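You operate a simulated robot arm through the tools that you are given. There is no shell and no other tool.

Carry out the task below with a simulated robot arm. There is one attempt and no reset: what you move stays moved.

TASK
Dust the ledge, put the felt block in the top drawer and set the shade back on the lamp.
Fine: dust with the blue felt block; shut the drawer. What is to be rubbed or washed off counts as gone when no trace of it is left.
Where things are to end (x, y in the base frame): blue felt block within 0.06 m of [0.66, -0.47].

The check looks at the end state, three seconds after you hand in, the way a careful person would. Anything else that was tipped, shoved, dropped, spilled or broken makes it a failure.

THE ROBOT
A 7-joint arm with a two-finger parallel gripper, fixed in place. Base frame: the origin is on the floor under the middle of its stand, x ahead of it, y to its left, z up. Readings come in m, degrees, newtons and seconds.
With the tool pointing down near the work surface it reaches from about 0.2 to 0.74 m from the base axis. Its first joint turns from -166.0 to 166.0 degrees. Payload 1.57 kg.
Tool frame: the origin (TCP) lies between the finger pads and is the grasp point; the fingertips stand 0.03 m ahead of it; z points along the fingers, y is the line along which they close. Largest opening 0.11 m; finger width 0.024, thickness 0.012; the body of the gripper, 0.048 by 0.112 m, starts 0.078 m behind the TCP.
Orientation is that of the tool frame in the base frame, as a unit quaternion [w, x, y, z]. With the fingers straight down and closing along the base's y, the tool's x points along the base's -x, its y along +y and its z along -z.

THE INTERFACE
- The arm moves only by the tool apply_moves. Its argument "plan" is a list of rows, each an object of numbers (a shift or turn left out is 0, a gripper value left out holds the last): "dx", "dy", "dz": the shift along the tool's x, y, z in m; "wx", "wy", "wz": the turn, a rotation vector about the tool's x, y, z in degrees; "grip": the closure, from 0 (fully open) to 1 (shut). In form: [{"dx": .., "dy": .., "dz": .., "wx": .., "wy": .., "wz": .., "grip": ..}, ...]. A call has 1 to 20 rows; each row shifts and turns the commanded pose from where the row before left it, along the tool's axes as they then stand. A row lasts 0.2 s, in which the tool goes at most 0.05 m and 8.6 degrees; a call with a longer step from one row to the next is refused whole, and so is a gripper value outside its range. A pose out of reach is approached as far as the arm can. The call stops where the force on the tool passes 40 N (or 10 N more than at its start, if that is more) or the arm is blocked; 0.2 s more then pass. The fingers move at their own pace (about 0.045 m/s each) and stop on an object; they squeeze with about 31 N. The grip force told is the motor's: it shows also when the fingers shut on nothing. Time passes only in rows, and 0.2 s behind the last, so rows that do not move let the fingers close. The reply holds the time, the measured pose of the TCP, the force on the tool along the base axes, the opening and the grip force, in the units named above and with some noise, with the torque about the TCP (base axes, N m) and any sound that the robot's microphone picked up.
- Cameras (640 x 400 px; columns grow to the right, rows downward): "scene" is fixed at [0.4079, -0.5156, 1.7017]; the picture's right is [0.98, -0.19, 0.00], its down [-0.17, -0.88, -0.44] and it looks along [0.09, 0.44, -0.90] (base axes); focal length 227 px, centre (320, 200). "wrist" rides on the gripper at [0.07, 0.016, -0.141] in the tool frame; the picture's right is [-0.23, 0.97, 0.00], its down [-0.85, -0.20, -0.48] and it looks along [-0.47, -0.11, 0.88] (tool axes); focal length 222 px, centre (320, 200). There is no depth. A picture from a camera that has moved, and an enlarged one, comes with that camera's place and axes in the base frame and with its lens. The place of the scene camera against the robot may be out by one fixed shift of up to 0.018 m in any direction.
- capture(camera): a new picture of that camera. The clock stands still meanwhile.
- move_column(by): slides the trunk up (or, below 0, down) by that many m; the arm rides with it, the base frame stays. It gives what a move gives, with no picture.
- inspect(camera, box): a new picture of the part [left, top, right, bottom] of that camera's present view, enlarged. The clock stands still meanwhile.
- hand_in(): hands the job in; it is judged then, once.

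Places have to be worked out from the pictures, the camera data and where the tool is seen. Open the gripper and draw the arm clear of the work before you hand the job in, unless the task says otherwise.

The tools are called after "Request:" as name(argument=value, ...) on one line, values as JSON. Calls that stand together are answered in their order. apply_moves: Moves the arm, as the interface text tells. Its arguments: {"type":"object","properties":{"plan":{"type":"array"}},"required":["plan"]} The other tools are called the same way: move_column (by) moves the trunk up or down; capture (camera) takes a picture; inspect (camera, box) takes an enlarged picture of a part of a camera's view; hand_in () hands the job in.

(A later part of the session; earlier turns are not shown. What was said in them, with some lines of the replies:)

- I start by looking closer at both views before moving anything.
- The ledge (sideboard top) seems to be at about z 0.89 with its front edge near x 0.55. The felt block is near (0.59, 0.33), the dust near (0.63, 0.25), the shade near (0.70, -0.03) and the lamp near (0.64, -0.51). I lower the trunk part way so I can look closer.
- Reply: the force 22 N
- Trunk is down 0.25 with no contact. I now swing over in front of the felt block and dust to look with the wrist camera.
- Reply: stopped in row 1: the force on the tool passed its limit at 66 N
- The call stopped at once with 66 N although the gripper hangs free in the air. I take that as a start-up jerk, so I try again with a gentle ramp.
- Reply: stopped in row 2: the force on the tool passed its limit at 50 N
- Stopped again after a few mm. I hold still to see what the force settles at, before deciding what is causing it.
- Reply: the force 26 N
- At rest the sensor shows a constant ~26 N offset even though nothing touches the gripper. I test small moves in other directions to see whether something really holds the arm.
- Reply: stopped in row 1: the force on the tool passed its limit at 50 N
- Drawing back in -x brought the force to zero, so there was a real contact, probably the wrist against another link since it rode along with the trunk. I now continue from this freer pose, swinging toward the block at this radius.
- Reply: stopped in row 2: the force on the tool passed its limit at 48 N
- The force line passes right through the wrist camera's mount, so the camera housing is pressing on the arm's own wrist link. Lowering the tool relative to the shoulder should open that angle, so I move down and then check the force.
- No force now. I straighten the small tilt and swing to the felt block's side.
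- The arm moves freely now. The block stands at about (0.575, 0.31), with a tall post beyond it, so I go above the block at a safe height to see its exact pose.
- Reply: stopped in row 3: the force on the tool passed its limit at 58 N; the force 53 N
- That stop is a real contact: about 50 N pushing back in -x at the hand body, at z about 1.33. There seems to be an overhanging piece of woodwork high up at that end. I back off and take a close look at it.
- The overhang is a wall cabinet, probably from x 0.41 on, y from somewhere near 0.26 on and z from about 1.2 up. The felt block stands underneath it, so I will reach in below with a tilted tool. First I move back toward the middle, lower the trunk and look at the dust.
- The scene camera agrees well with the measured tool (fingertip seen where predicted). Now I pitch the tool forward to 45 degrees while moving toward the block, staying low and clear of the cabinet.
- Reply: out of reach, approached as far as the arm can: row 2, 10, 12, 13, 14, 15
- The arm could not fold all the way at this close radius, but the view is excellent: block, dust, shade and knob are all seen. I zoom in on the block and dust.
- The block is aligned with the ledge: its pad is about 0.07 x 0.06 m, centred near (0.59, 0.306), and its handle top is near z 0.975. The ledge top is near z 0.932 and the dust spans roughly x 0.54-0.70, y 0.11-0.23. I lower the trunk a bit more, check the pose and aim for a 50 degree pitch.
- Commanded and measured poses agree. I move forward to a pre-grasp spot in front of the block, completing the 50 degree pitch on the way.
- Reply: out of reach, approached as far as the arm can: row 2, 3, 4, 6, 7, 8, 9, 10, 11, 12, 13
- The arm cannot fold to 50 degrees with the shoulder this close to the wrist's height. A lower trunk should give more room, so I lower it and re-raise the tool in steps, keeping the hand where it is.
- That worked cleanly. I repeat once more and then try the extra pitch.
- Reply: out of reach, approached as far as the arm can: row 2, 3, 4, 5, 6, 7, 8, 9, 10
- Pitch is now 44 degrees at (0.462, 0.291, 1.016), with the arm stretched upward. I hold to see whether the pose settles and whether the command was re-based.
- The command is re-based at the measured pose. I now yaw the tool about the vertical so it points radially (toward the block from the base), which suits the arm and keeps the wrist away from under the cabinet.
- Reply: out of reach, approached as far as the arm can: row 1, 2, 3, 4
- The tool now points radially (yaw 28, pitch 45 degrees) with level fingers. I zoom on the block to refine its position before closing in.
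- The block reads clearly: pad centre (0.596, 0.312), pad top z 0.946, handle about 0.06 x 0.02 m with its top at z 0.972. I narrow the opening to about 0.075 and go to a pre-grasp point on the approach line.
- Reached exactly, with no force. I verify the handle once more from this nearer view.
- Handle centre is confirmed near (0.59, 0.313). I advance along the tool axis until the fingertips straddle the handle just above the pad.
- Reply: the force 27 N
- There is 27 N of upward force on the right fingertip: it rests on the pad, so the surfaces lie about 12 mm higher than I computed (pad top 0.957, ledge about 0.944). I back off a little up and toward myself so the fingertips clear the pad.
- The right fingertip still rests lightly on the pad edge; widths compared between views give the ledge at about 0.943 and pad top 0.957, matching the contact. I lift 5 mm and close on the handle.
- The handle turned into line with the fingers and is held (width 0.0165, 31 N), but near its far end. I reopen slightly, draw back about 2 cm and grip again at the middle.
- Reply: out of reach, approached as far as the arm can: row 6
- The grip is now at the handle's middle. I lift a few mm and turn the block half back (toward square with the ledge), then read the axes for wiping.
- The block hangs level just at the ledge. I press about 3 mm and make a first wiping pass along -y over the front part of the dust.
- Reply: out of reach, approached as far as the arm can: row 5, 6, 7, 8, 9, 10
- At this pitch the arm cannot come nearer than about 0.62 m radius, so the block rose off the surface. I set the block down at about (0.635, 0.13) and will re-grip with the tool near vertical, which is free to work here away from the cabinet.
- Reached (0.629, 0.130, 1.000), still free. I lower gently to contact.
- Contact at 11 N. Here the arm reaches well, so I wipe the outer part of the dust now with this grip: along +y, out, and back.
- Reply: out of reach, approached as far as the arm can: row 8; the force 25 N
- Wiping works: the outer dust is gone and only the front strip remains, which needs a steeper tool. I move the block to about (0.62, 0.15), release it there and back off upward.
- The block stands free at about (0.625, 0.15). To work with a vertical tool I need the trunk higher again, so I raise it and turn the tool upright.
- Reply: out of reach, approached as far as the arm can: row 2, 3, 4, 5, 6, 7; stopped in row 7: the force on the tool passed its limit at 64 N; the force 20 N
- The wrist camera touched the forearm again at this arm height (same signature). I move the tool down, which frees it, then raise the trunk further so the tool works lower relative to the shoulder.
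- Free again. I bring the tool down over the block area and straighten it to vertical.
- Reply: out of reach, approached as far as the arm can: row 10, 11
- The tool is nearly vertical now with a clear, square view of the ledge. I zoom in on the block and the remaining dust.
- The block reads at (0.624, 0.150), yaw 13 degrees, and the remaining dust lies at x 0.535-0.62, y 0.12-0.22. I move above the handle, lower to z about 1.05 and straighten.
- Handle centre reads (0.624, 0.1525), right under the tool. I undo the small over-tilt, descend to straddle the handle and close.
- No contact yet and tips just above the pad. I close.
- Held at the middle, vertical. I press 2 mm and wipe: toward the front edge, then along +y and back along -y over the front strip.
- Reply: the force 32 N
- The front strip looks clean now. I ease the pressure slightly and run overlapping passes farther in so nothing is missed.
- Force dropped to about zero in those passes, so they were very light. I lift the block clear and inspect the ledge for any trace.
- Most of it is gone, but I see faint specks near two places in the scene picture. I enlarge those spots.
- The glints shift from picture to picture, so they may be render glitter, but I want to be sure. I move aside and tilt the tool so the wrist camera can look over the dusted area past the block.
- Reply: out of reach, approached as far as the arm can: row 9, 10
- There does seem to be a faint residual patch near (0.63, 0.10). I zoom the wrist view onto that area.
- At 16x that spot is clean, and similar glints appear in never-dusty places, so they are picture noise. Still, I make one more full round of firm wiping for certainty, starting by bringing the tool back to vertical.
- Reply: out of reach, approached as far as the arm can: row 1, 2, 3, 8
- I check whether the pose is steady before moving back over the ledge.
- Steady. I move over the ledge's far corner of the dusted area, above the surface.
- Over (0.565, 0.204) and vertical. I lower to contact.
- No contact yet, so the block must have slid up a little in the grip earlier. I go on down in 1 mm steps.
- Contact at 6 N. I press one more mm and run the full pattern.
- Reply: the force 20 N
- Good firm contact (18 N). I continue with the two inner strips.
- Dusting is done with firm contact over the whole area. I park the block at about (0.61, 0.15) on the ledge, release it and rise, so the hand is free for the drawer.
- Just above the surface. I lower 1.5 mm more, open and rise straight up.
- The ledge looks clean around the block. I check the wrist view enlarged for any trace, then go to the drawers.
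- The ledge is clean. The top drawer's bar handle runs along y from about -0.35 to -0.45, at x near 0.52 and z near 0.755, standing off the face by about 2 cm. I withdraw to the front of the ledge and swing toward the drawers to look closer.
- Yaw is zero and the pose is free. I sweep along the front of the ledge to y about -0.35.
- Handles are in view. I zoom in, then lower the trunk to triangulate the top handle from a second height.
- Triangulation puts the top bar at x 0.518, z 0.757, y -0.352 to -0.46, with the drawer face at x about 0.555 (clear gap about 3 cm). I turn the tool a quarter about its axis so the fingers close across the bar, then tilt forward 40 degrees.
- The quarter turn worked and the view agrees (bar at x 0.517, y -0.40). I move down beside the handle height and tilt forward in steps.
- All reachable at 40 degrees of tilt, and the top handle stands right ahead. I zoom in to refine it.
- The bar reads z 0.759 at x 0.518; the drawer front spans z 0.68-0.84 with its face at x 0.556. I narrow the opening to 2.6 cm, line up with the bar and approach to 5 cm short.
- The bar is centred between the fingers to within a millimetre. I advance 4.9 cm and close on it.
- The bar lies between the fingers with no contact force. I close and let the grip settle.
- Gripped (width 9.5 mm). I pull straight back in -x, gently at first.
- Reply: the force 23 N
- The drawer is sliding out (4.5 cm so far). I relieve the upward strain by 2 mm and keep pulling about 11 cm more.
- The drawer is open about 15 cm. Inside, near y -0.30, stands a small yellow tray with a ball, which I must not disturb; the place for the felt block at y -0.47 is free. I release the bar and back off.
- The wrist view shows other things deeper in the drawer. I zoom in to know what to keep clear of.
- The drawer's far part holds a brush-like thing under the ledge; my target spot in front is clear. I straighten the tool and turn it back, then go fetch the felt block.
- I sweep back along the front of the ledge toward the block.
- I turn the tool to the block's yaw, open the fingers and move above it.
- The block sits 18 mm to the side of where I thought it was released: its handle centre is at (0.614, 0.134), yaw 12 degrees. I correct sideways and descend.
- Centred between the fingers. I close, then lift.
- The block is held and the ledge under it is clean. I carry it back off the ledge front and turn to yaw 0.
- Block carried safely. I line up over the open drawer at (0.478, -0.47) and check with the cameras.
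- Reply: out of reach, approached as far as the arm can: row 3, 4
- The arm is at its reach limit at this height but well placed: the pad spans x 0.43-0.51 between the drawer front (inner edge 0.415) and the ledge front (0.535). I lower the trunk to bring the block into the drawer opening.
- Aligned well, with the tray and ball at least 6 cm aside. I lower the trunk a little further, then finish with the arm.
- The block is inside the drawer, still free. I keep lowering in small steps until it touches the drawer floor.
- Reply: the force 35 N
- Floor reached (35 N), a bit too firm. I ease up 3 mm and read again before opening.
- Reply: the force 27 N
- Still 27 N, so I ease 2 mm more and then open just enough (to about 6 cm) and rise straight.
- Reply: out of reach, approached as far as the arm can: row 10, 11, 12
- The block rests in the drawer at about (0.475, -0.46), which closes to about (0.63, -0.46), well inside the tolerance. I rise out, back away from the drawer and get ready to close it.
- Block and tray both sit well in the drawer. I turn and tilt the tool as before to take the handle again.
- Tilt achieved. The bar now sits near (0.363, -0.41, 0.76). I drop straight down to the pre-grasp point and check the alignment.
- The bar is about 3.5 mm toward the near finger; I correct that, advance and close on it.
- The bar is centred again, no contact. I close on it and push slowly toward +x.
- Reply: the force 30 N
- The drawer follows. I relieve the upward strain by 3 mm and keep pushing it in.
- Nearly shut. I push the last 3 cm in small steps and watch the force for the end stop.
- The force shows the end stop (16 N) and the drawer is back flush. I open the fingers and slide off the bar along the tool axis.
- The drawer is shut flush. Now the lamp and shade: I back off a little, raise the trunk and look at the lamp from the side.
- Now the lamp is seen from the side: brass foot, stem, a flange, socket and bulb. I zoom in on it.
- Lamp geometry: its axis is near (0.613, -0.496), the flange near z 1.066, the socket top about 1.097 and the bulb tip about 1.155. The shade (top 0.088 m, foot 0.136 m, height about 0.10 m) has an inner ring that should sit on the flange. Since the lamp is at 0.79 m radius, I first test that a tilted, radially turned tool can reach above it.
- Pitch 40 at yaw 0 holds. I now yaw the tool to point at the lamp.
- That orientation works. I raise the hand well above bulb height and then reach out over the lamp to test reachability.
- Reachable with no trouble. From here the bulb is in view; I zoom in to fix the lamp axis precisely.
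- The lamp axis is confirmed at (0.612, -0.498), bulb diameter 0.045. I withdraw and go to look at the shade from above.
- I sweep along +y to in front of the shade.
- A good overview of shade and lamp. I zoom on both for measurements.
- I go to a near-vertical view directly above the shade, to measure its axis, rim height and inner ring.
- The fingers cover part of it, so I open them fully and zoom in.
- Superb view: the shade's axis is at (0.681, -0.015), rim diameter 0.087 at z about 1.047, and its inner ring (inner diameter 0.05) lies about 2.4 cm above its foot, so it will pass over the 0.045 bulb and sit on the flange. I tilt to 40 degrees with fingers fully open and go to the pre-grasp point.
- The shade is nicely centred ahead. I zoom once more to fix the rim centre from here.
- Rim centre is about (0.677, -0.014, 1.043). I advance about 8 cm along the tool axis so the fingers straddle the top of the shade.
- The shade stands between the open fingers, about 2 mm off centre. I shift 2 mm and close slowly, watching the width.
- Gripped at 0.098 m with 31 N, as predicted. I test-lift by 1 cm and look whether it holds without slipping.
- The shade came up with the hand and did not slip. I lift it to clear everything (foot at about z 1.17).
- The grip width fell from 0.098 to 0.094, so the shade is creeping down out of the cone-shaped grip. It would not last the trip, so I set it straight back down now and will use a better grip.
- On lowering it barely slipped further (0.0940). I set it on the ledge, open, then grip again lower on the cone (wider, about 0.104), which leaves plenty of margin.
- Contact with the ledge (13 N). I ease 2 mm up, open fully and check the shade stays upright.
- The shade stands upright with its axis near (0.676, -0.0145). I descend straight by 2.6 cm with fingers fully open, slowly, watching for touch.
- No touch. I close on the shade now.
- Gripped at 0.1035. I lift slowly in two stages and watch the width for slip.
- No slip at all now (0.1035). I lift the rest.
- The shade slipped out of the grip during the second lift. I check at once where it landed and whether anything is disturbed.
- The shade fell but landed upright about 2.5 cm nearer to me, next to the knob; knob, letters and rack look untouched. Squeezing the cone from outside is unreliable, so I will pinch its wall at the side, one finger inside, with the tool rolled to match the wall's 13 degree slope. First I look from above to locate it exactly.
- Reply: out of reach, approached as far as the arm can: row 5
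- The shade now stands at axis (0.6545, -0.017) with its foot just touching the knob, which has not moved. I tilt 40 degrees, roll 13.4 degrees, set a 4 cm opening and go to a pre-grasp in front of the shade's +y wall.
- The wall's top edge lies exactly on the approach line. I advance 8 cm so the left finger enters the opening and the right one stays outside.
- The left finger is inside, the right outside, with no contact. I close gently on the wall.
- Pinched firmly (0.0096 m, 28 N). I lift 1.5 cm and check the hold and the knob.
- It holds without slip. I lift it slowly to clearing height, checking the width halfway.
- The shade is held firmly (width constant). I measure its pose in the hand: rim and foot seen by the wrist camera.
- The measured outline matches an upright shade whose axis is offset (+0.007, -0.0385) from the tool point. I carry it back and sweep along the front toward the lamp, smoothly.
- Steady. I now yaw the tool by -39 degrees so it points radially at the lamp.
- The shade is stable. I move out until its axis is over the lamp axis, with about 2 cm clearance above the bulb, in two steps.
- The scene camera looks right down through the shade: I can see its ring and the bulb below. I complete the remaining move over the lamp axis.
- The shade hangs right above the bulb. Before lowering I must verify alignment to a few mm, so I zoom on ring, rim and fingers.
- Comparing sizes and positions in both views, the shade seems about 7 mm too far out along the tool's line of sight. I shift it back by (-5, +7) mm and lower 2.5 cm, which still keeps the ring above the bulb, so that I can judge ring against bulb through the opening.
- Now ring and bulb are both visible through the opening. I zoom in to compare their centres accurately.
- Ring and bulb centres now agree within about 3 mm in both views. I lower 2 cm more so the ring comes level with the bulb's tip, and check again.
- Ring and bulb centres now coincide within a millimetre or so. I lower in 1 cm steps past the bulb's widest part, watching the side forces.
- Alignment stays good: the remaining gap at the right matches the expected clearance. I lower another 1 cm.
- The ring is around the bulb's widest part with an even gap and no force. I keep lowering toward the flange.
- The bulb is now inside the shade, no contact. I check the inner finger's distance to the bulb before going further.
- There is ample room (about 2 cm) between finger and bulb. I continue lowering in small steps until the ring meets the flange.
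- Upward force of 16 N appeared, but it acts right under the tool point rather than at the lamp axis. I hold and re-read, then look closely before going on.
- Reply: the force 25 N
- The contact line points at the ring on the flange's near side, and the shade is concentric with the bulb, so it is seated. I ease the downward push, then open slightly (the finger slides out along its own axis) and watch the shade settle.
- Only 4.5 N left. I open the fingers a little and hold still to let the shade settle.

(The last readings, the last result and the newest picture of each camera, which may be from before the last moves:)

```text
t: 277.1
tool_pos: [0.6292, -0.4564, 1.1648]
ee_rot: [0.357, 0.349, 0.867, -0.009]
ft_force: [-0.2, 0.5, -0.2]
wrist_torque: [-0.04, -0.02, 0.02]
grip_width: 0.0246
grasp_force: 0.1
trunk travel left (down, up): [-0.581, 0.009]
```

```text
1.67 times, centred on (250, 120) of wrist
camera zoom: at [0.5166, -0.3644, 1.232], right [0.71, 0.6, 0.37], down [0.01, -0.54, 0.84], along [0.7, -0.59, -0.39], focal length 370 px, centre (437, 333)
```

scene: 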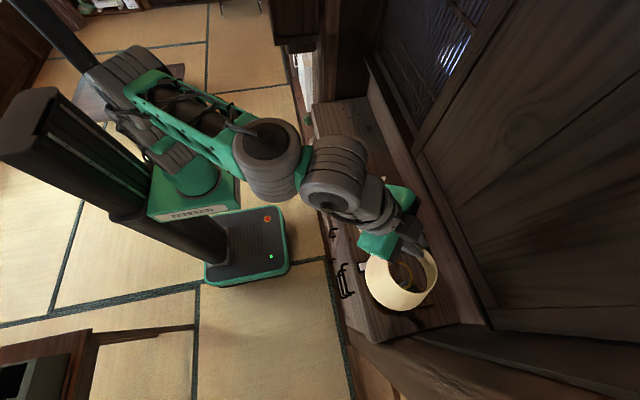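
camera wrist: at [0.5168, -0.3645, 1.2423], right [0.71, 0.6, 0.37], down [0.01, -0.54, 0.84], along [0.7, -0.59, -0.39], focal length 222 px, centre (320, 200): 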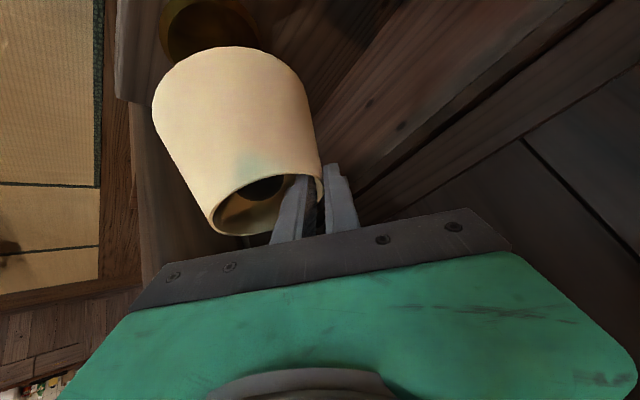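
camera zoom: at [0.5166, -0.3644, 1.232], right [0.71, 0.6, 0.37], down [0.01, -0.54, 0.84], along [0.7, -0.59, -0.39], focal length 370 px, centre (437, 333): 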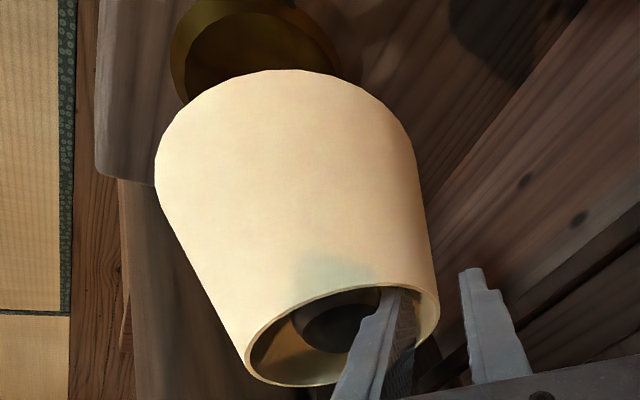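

The shade rests upright on the lamp, free between the fingers. I slide the fingers out along their own axis.

Request:
apply_moves(plan=[{"dz": -0.003}, {"dz": -0.006}, {"dz": -0.009}, {"dz": -0.012}, {"dz": -0.014}, {"dz": -0.016}, {"dz": -0.016}, {"dz": -0.014}, {"dz": -0.008}, {"dz": -0.004}, {}])

Request:
capture(camera="wrist")

Request:
inspect(camera="scene", box=[350, 230, 460, 320])

```text
t: 279.5
tool_pos: [0.5667, -0.4285, 1.241]
ee_rot: [0.356, 0.35, 0.867, -0.009]
ft_force: [-0.1, 0.4, -0.1]
wrist_torque: [0.03, 0.03, 0.02]
grip_width: 0.0242
grasp_force: 0.1
trunk travel left (down, up): [-0.581, 0.009]
```

```text
taken
camera wrist: at [0.4543, -0.3366, 1.3076], right [0.71, 0.6, 0.37], down [0.01, -0.54, 0.84], along [0.7, -0.59, -0.39], focal length 222 px, centre (320, 200)
```

wrist: 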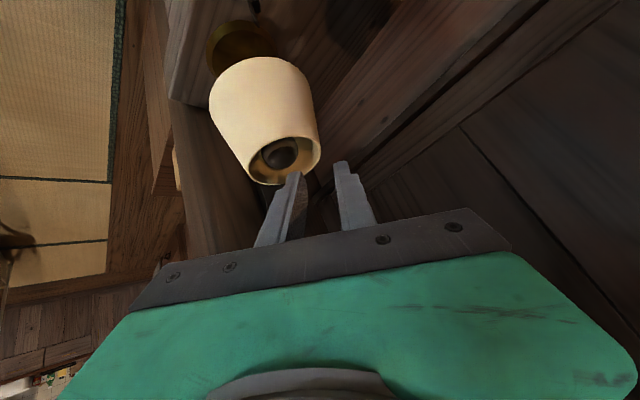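

```text
4.44 times, centred on (405, 275) of scene
camera zoom: at [0.4079, -0.5156, 1.7017], right [0.98, -0.19, 0.0], down [-0.17, -0.88, -0.44], along [0.09, 0.44, -0.9], focal length 1009 px, centre (-58, -133)
```

zoom: 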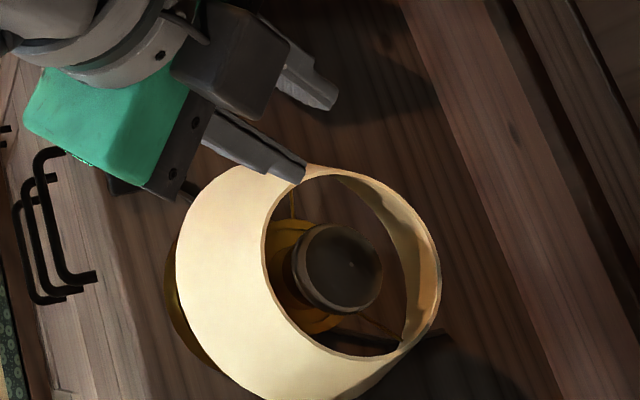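

Fingers are clear and the shade stays in place. I draw back further and inspect the seating from the side.

Request:
apply_moves(plan=[{"dx": 0.006, "dz": -0.006}, {"dx": 0.014, "dz": -0.012}, {"dx": 0.018, "dz": -0.016}, {"dx": 0.02, "dz": -0.018}, {"dx": 0.02, "dz": -0.018}, {"dx": 0.016, "dz": -0.014}, {"dx": 0.01, "dz": -0.009}, {"dx": 0.004, "dz": -0.004}, {}])

Request:
capture(camera="wrist")

Request:
capture(camera="scene")

```text
t: 281.5
tool_pos: [0.4533, -0.3397, 1.2463]
ee_rot: [0.356, 0.349, 0.867, -0.008]
ft_force: [-1.2, -1.1, -0.1]
wrist_torque: [0.0, 0.03, 0.02]
grip_width: 0.0242
grasp_force: 0.1
trunk travel left (down, up): [-0.581, 0.009]
```

```text
taken
camera wrist: at [0.3407, -0.2473, 1.3131], right [0.71, 0.6, 0.37], down [0.01, -0.54, 0.84], along [0.7, -0.59, -0.39], focal length 222 px, centre (320, 200)
```

wrist: 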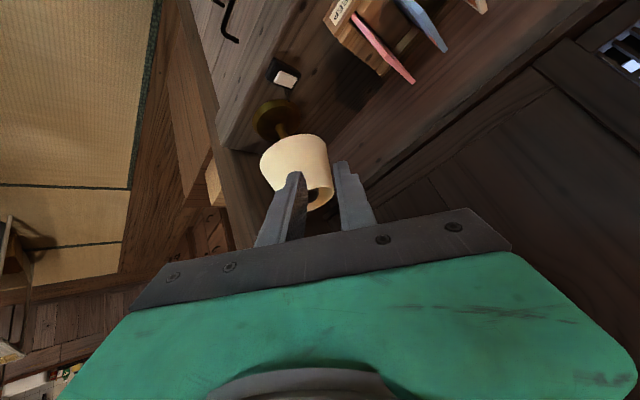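

```text
taken
```

scene: 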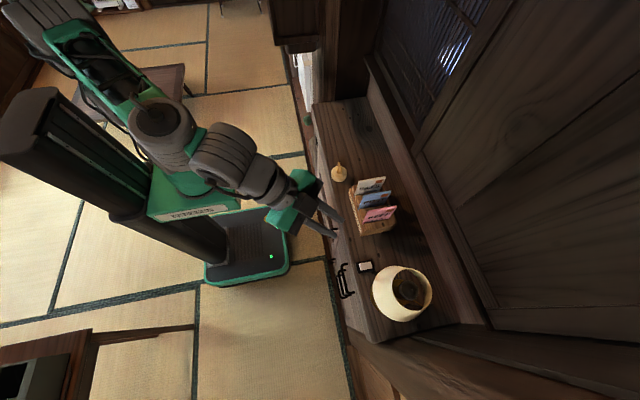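

Request:
inspect(camera="scene", box=[340, 240, 460, 340])

Request:
inspect(camera="wrist", box=[220, 50, 360, 220])

Request:
inspect(camera="scene", box=[300, 90, 430, 240])

```text
4.00 times, centred on (400, 290) of scene
camera zoom: at [0.4079, -0.5156, 1.7017], right [0.98, -0.19, 0.0], down [-0.17, -0.88, -0.44], along [0.09, 0.44, -0.9], focal length 908 px, centre (0, -160)
```

zoom: 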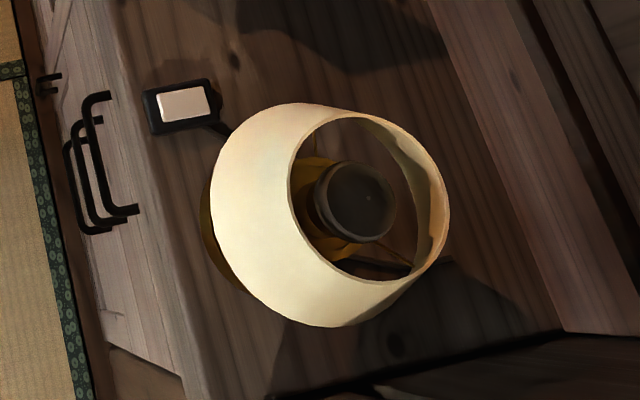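

```text
2.35 times, centred on (290, 135) of wrist
camera zoom: at [0.3407, -0.2473, 1.3131], right [0.71, 0.6, 0.37], down [0.01, -0.54, 0.84], along [0.7, -0.59, -0.39], focal length 523 px, centre (391, 353)
```

zoom: 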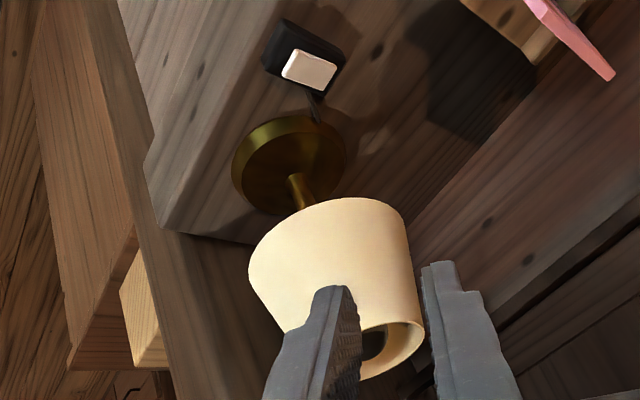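

```text
2.67 times, centred on (365, 165) of scene
camera zoom: at [0.4079, -0.5156, 1.7017], right [0.98, -0.19, 0.0], down [-0.17, -0.88, -0.44], along [0.09, 0.44, -0.9], focal length 605 px, centre (200, 293)
```

zoom: 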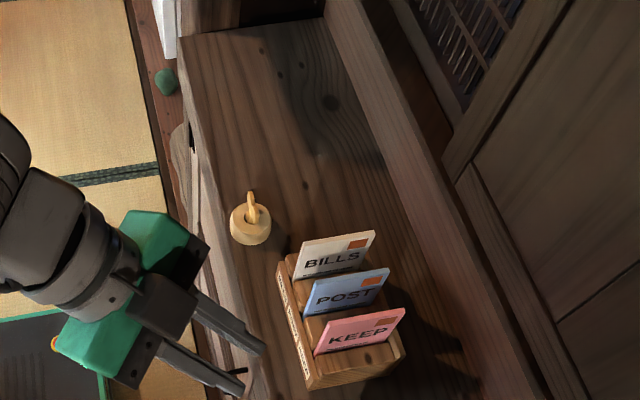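

The shade sits on the lamp and the rest of the ledge is undisturbed. I open the gripper fully to get an unobstructed look at how level it sits.

Request:
apply_moves(plan=[{"grip": 0.5}, {"grip": 0.2}, {"grip": 0.0}, {"grip": 0.0}, {"grip": 0.0}])

Request:
inspect(camera="wrist", box=[230, 70, 370, 220])

Request:
inspect(camera="scene", box=[370, 250, 440, 320])

```text
t: 282.7
tool_pos: [0.4529, -0.3401, 1.2464]
ee_rot: [0.357, 0.349, 0.867, -0.008]
ft_force: [-0.5, 0.5, -0.2]
wrist_torque: [0.02, -0.01, 0.0]
grip_width: 0.11
grasp_force: 0.1
trunk travel left (down, up): [-0.581, 0.009]
```

```text
2.67 times, centred on (300, 145) of wrist
camera zoom: at [0.3408, -0.2473, 1.3131], right [0.71, 0.6, 0.37], down [0.01, -0.54, 0.84], along [0.7, -0.59, -0.39], focal length 592 px, centre (373, 347)
```

zoom: 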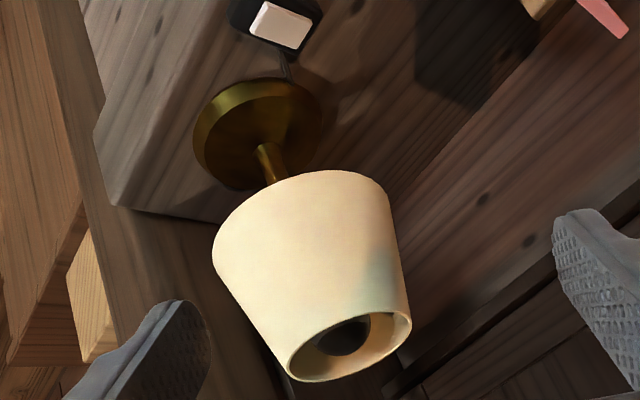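

```text
5.71 times, centred on (405, 285) of scene
camera zoom: at [0.4079, -0.5156, 1.7017], right [0.98, -0.19, 0.0], down [-0.17, -0.88, -0.44], along [0.09, 0.44, -0.9], focal length 1297 px, centre (-166, -286)
```

zoom: 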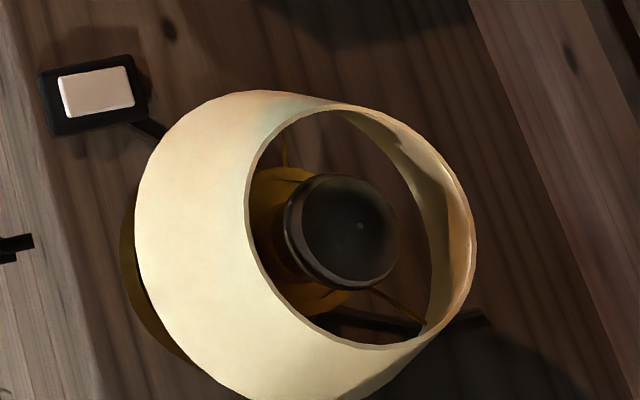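

The shade sits level and concentric, its ring on the flange. I take a last careful look at the dusted area and the drawer fronts.

Request:
inspect(camera="scene", box=[305, 95, 385, 160])

Request:
inspect(camera="scene", box=[320, 160, 420, 240])

Request:
inspect(camera="scene", box=[320, 240, 380, 330])

```text
6.15 times, centred on (345, 128) of scene
camera zoom: at [0.4079, -0.5156, 1.7017], right [0.98, -0.19, 0.0], down [-0.17, -0.88, -0.44], along [0.09, 0.44, -0.9], focal length 1397 px, centre (166, 646)
```

zoom: 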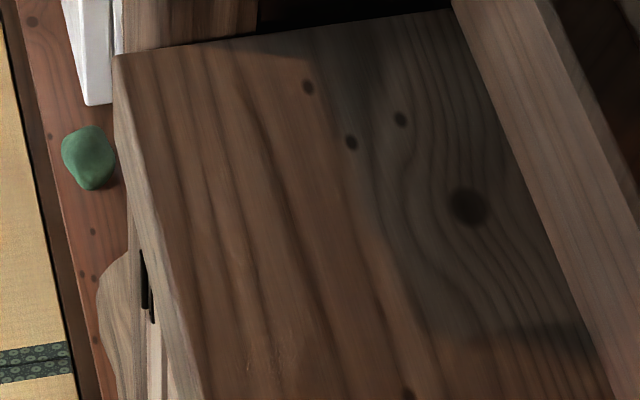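

```text
5.00 times, centred on (370, 200) of scene
camera zoom: at [0.4079, -0.5156, 1.7017], right [0.98, -0.19, 0.0], down [-0.17, -0.88, -0.44], along [0.09, 0.44, -0.9], focal length 1135 px, centre (70, 200)
```

zoom: 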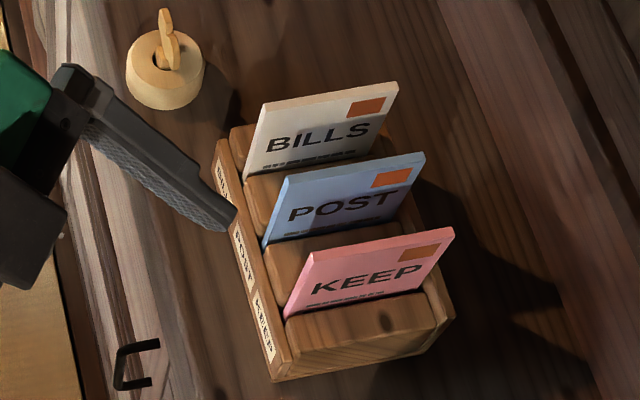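

```text
4.44 times, centred on (350, 285) of scene
camera zoom: at [0.4079, -0.5156, 1.7017], right [0.98, -0.19, 0.0], down [-0.17, -0.88, -0.44], along [0.09, 0.44, -0.9], focal length 1009 px, centre (187, -178)
```

zoom: 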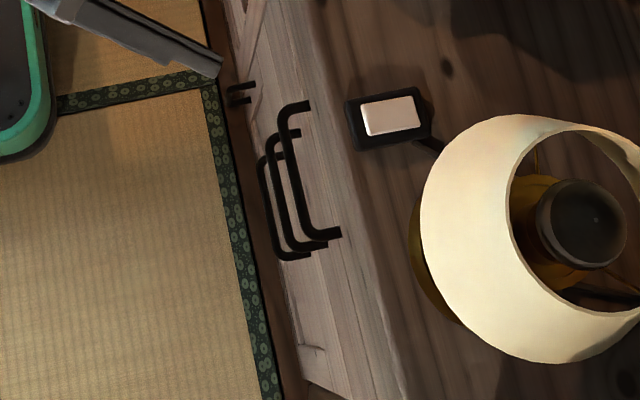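

Drawer flush, rack and knob in place. One faint speckle near (340, 155) deserves a closer look before handing in.

Request:
inspect(camera="scene", box=[325, 138, 365, 163])

Request:
inspect(camera="scene", box=[312, 115, 362, 146])

```text
16.00 times, centred on (345, 150) of scene
camera zoom: at [0.4079, -0.5156, 1.7017], right [0.98, -0.19, 0.0], down [-0.17, -0.88, -0.44], along [0.09, 0.44, -0.9], focal length 3632 px, centre (-80, 992)
```

zoom: 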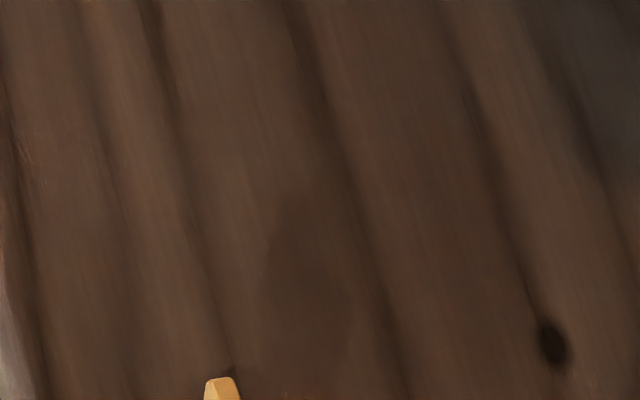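

```text
12.80 times, centred on (337, 130) of scene
camera zoom: at [0.4079, -0.5156, 1.7017], right [0.98, -0.19, 0.0], down [-0.17, -0.88, -0.44], along [0.09, 0.44, -0.9], focal length 2905 px, centre (102, 1090)
```

zoom: 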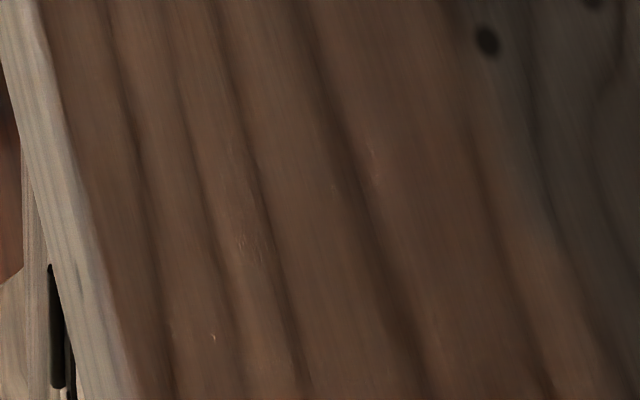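

Clean everywhere. I draw the arm back clear of the furniture with the gripper open.

Request:
apply_moves(plan=[{"dx": 0.006, "dy": 0.0015, "dz": -0.0045}, {"dx": 0.014, "dy": 0.0034, "dz": -0.0106}, {"dx": 0.02, "dy": 0.005, "dz": -0.015}, {"dx": 0.02, "dy": 0.005, "dz": -0.015}, {"dx": 0.02, "dy": 0.005, "dz": -0.015}, {"dx": 0.014, "dy": 0.0034, "dz": -0.0106}, {"dx": 0.006, "dy": 0.0015, "dz": -0.0045}, {}])

Request:
capture(camera="scene")

Request:
capture(camera="wrist")

```text
t: 284.5
tool_pos: [0.3705, -0.2394, 1.2349]
ee_rot: [0.346, 0.353, 0.869, -0.002]
ft_force: [-0.1, 0.1, -0.4]
wrist_torque: [-0.02, -0.01, -0.02]
grip_width: 0.1101
grasp_force: 0.1
trunk travel left (down, up): [-0.581, 0.009]
```

```text
taken
```

scene: 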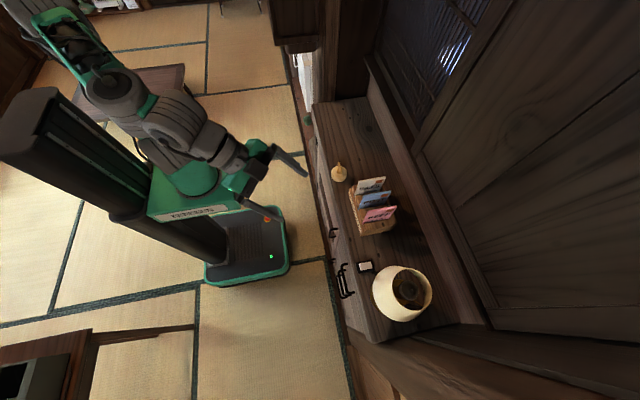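

```text
taken
camera wrist: at [0.2597, -0.1491, 1.305], right [0.71, 0.59, 0.37], down [0.03, -0.56, 0.83], along [0.7, -0.58, -0.41], focal length 222 px, centre (320, 200)
```

wrist: 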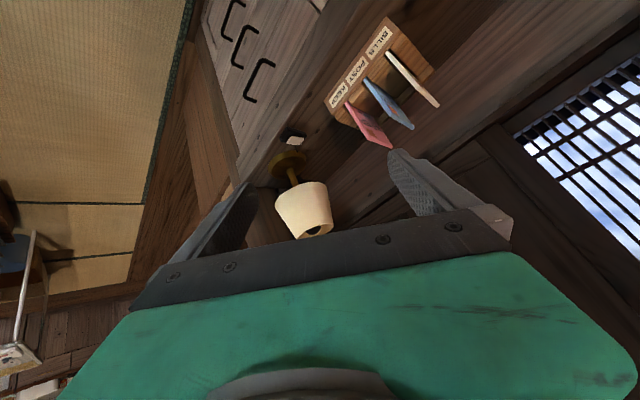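

The arm is clear, the gripper is open, the shade is on the lamp, the drawer is shut with the felt block inside, and the ledge is clean with everything else in place. I hand the job in.

Request:
hand_in()

```text
The job is handed in.
```

The job is handed in. The ledge is dusted, the felt block is in the top drawer with the drawer shut, and the shade is back on the lamp.

- **Dusting:** I wiped the dusty patch twice with the blue felt block. Close-up views afterwards showed no trace left.
- **Felt block:** I worked out its resting place as about (0.63, -0.46), roughly 3 cm from the target. I could not see it once the drawer was closed. The drawer pushed firmly against its stop and looks flush with the others.
- **Shade:** It sits upright and centred over the bulb, with its inner ring on the lamp's flange.

During the shade work I dropped it once, from about 10 to 20 cm. It landed upright on the ledge, and its foot came to rest against the small cream knob. The camera views showed no visible damage to the shade. The knob, the letter rack and the letters looked unmoved.

The open drawer also holds a small tray with a white ball and a brush-like tool. I placed the block clear of both.
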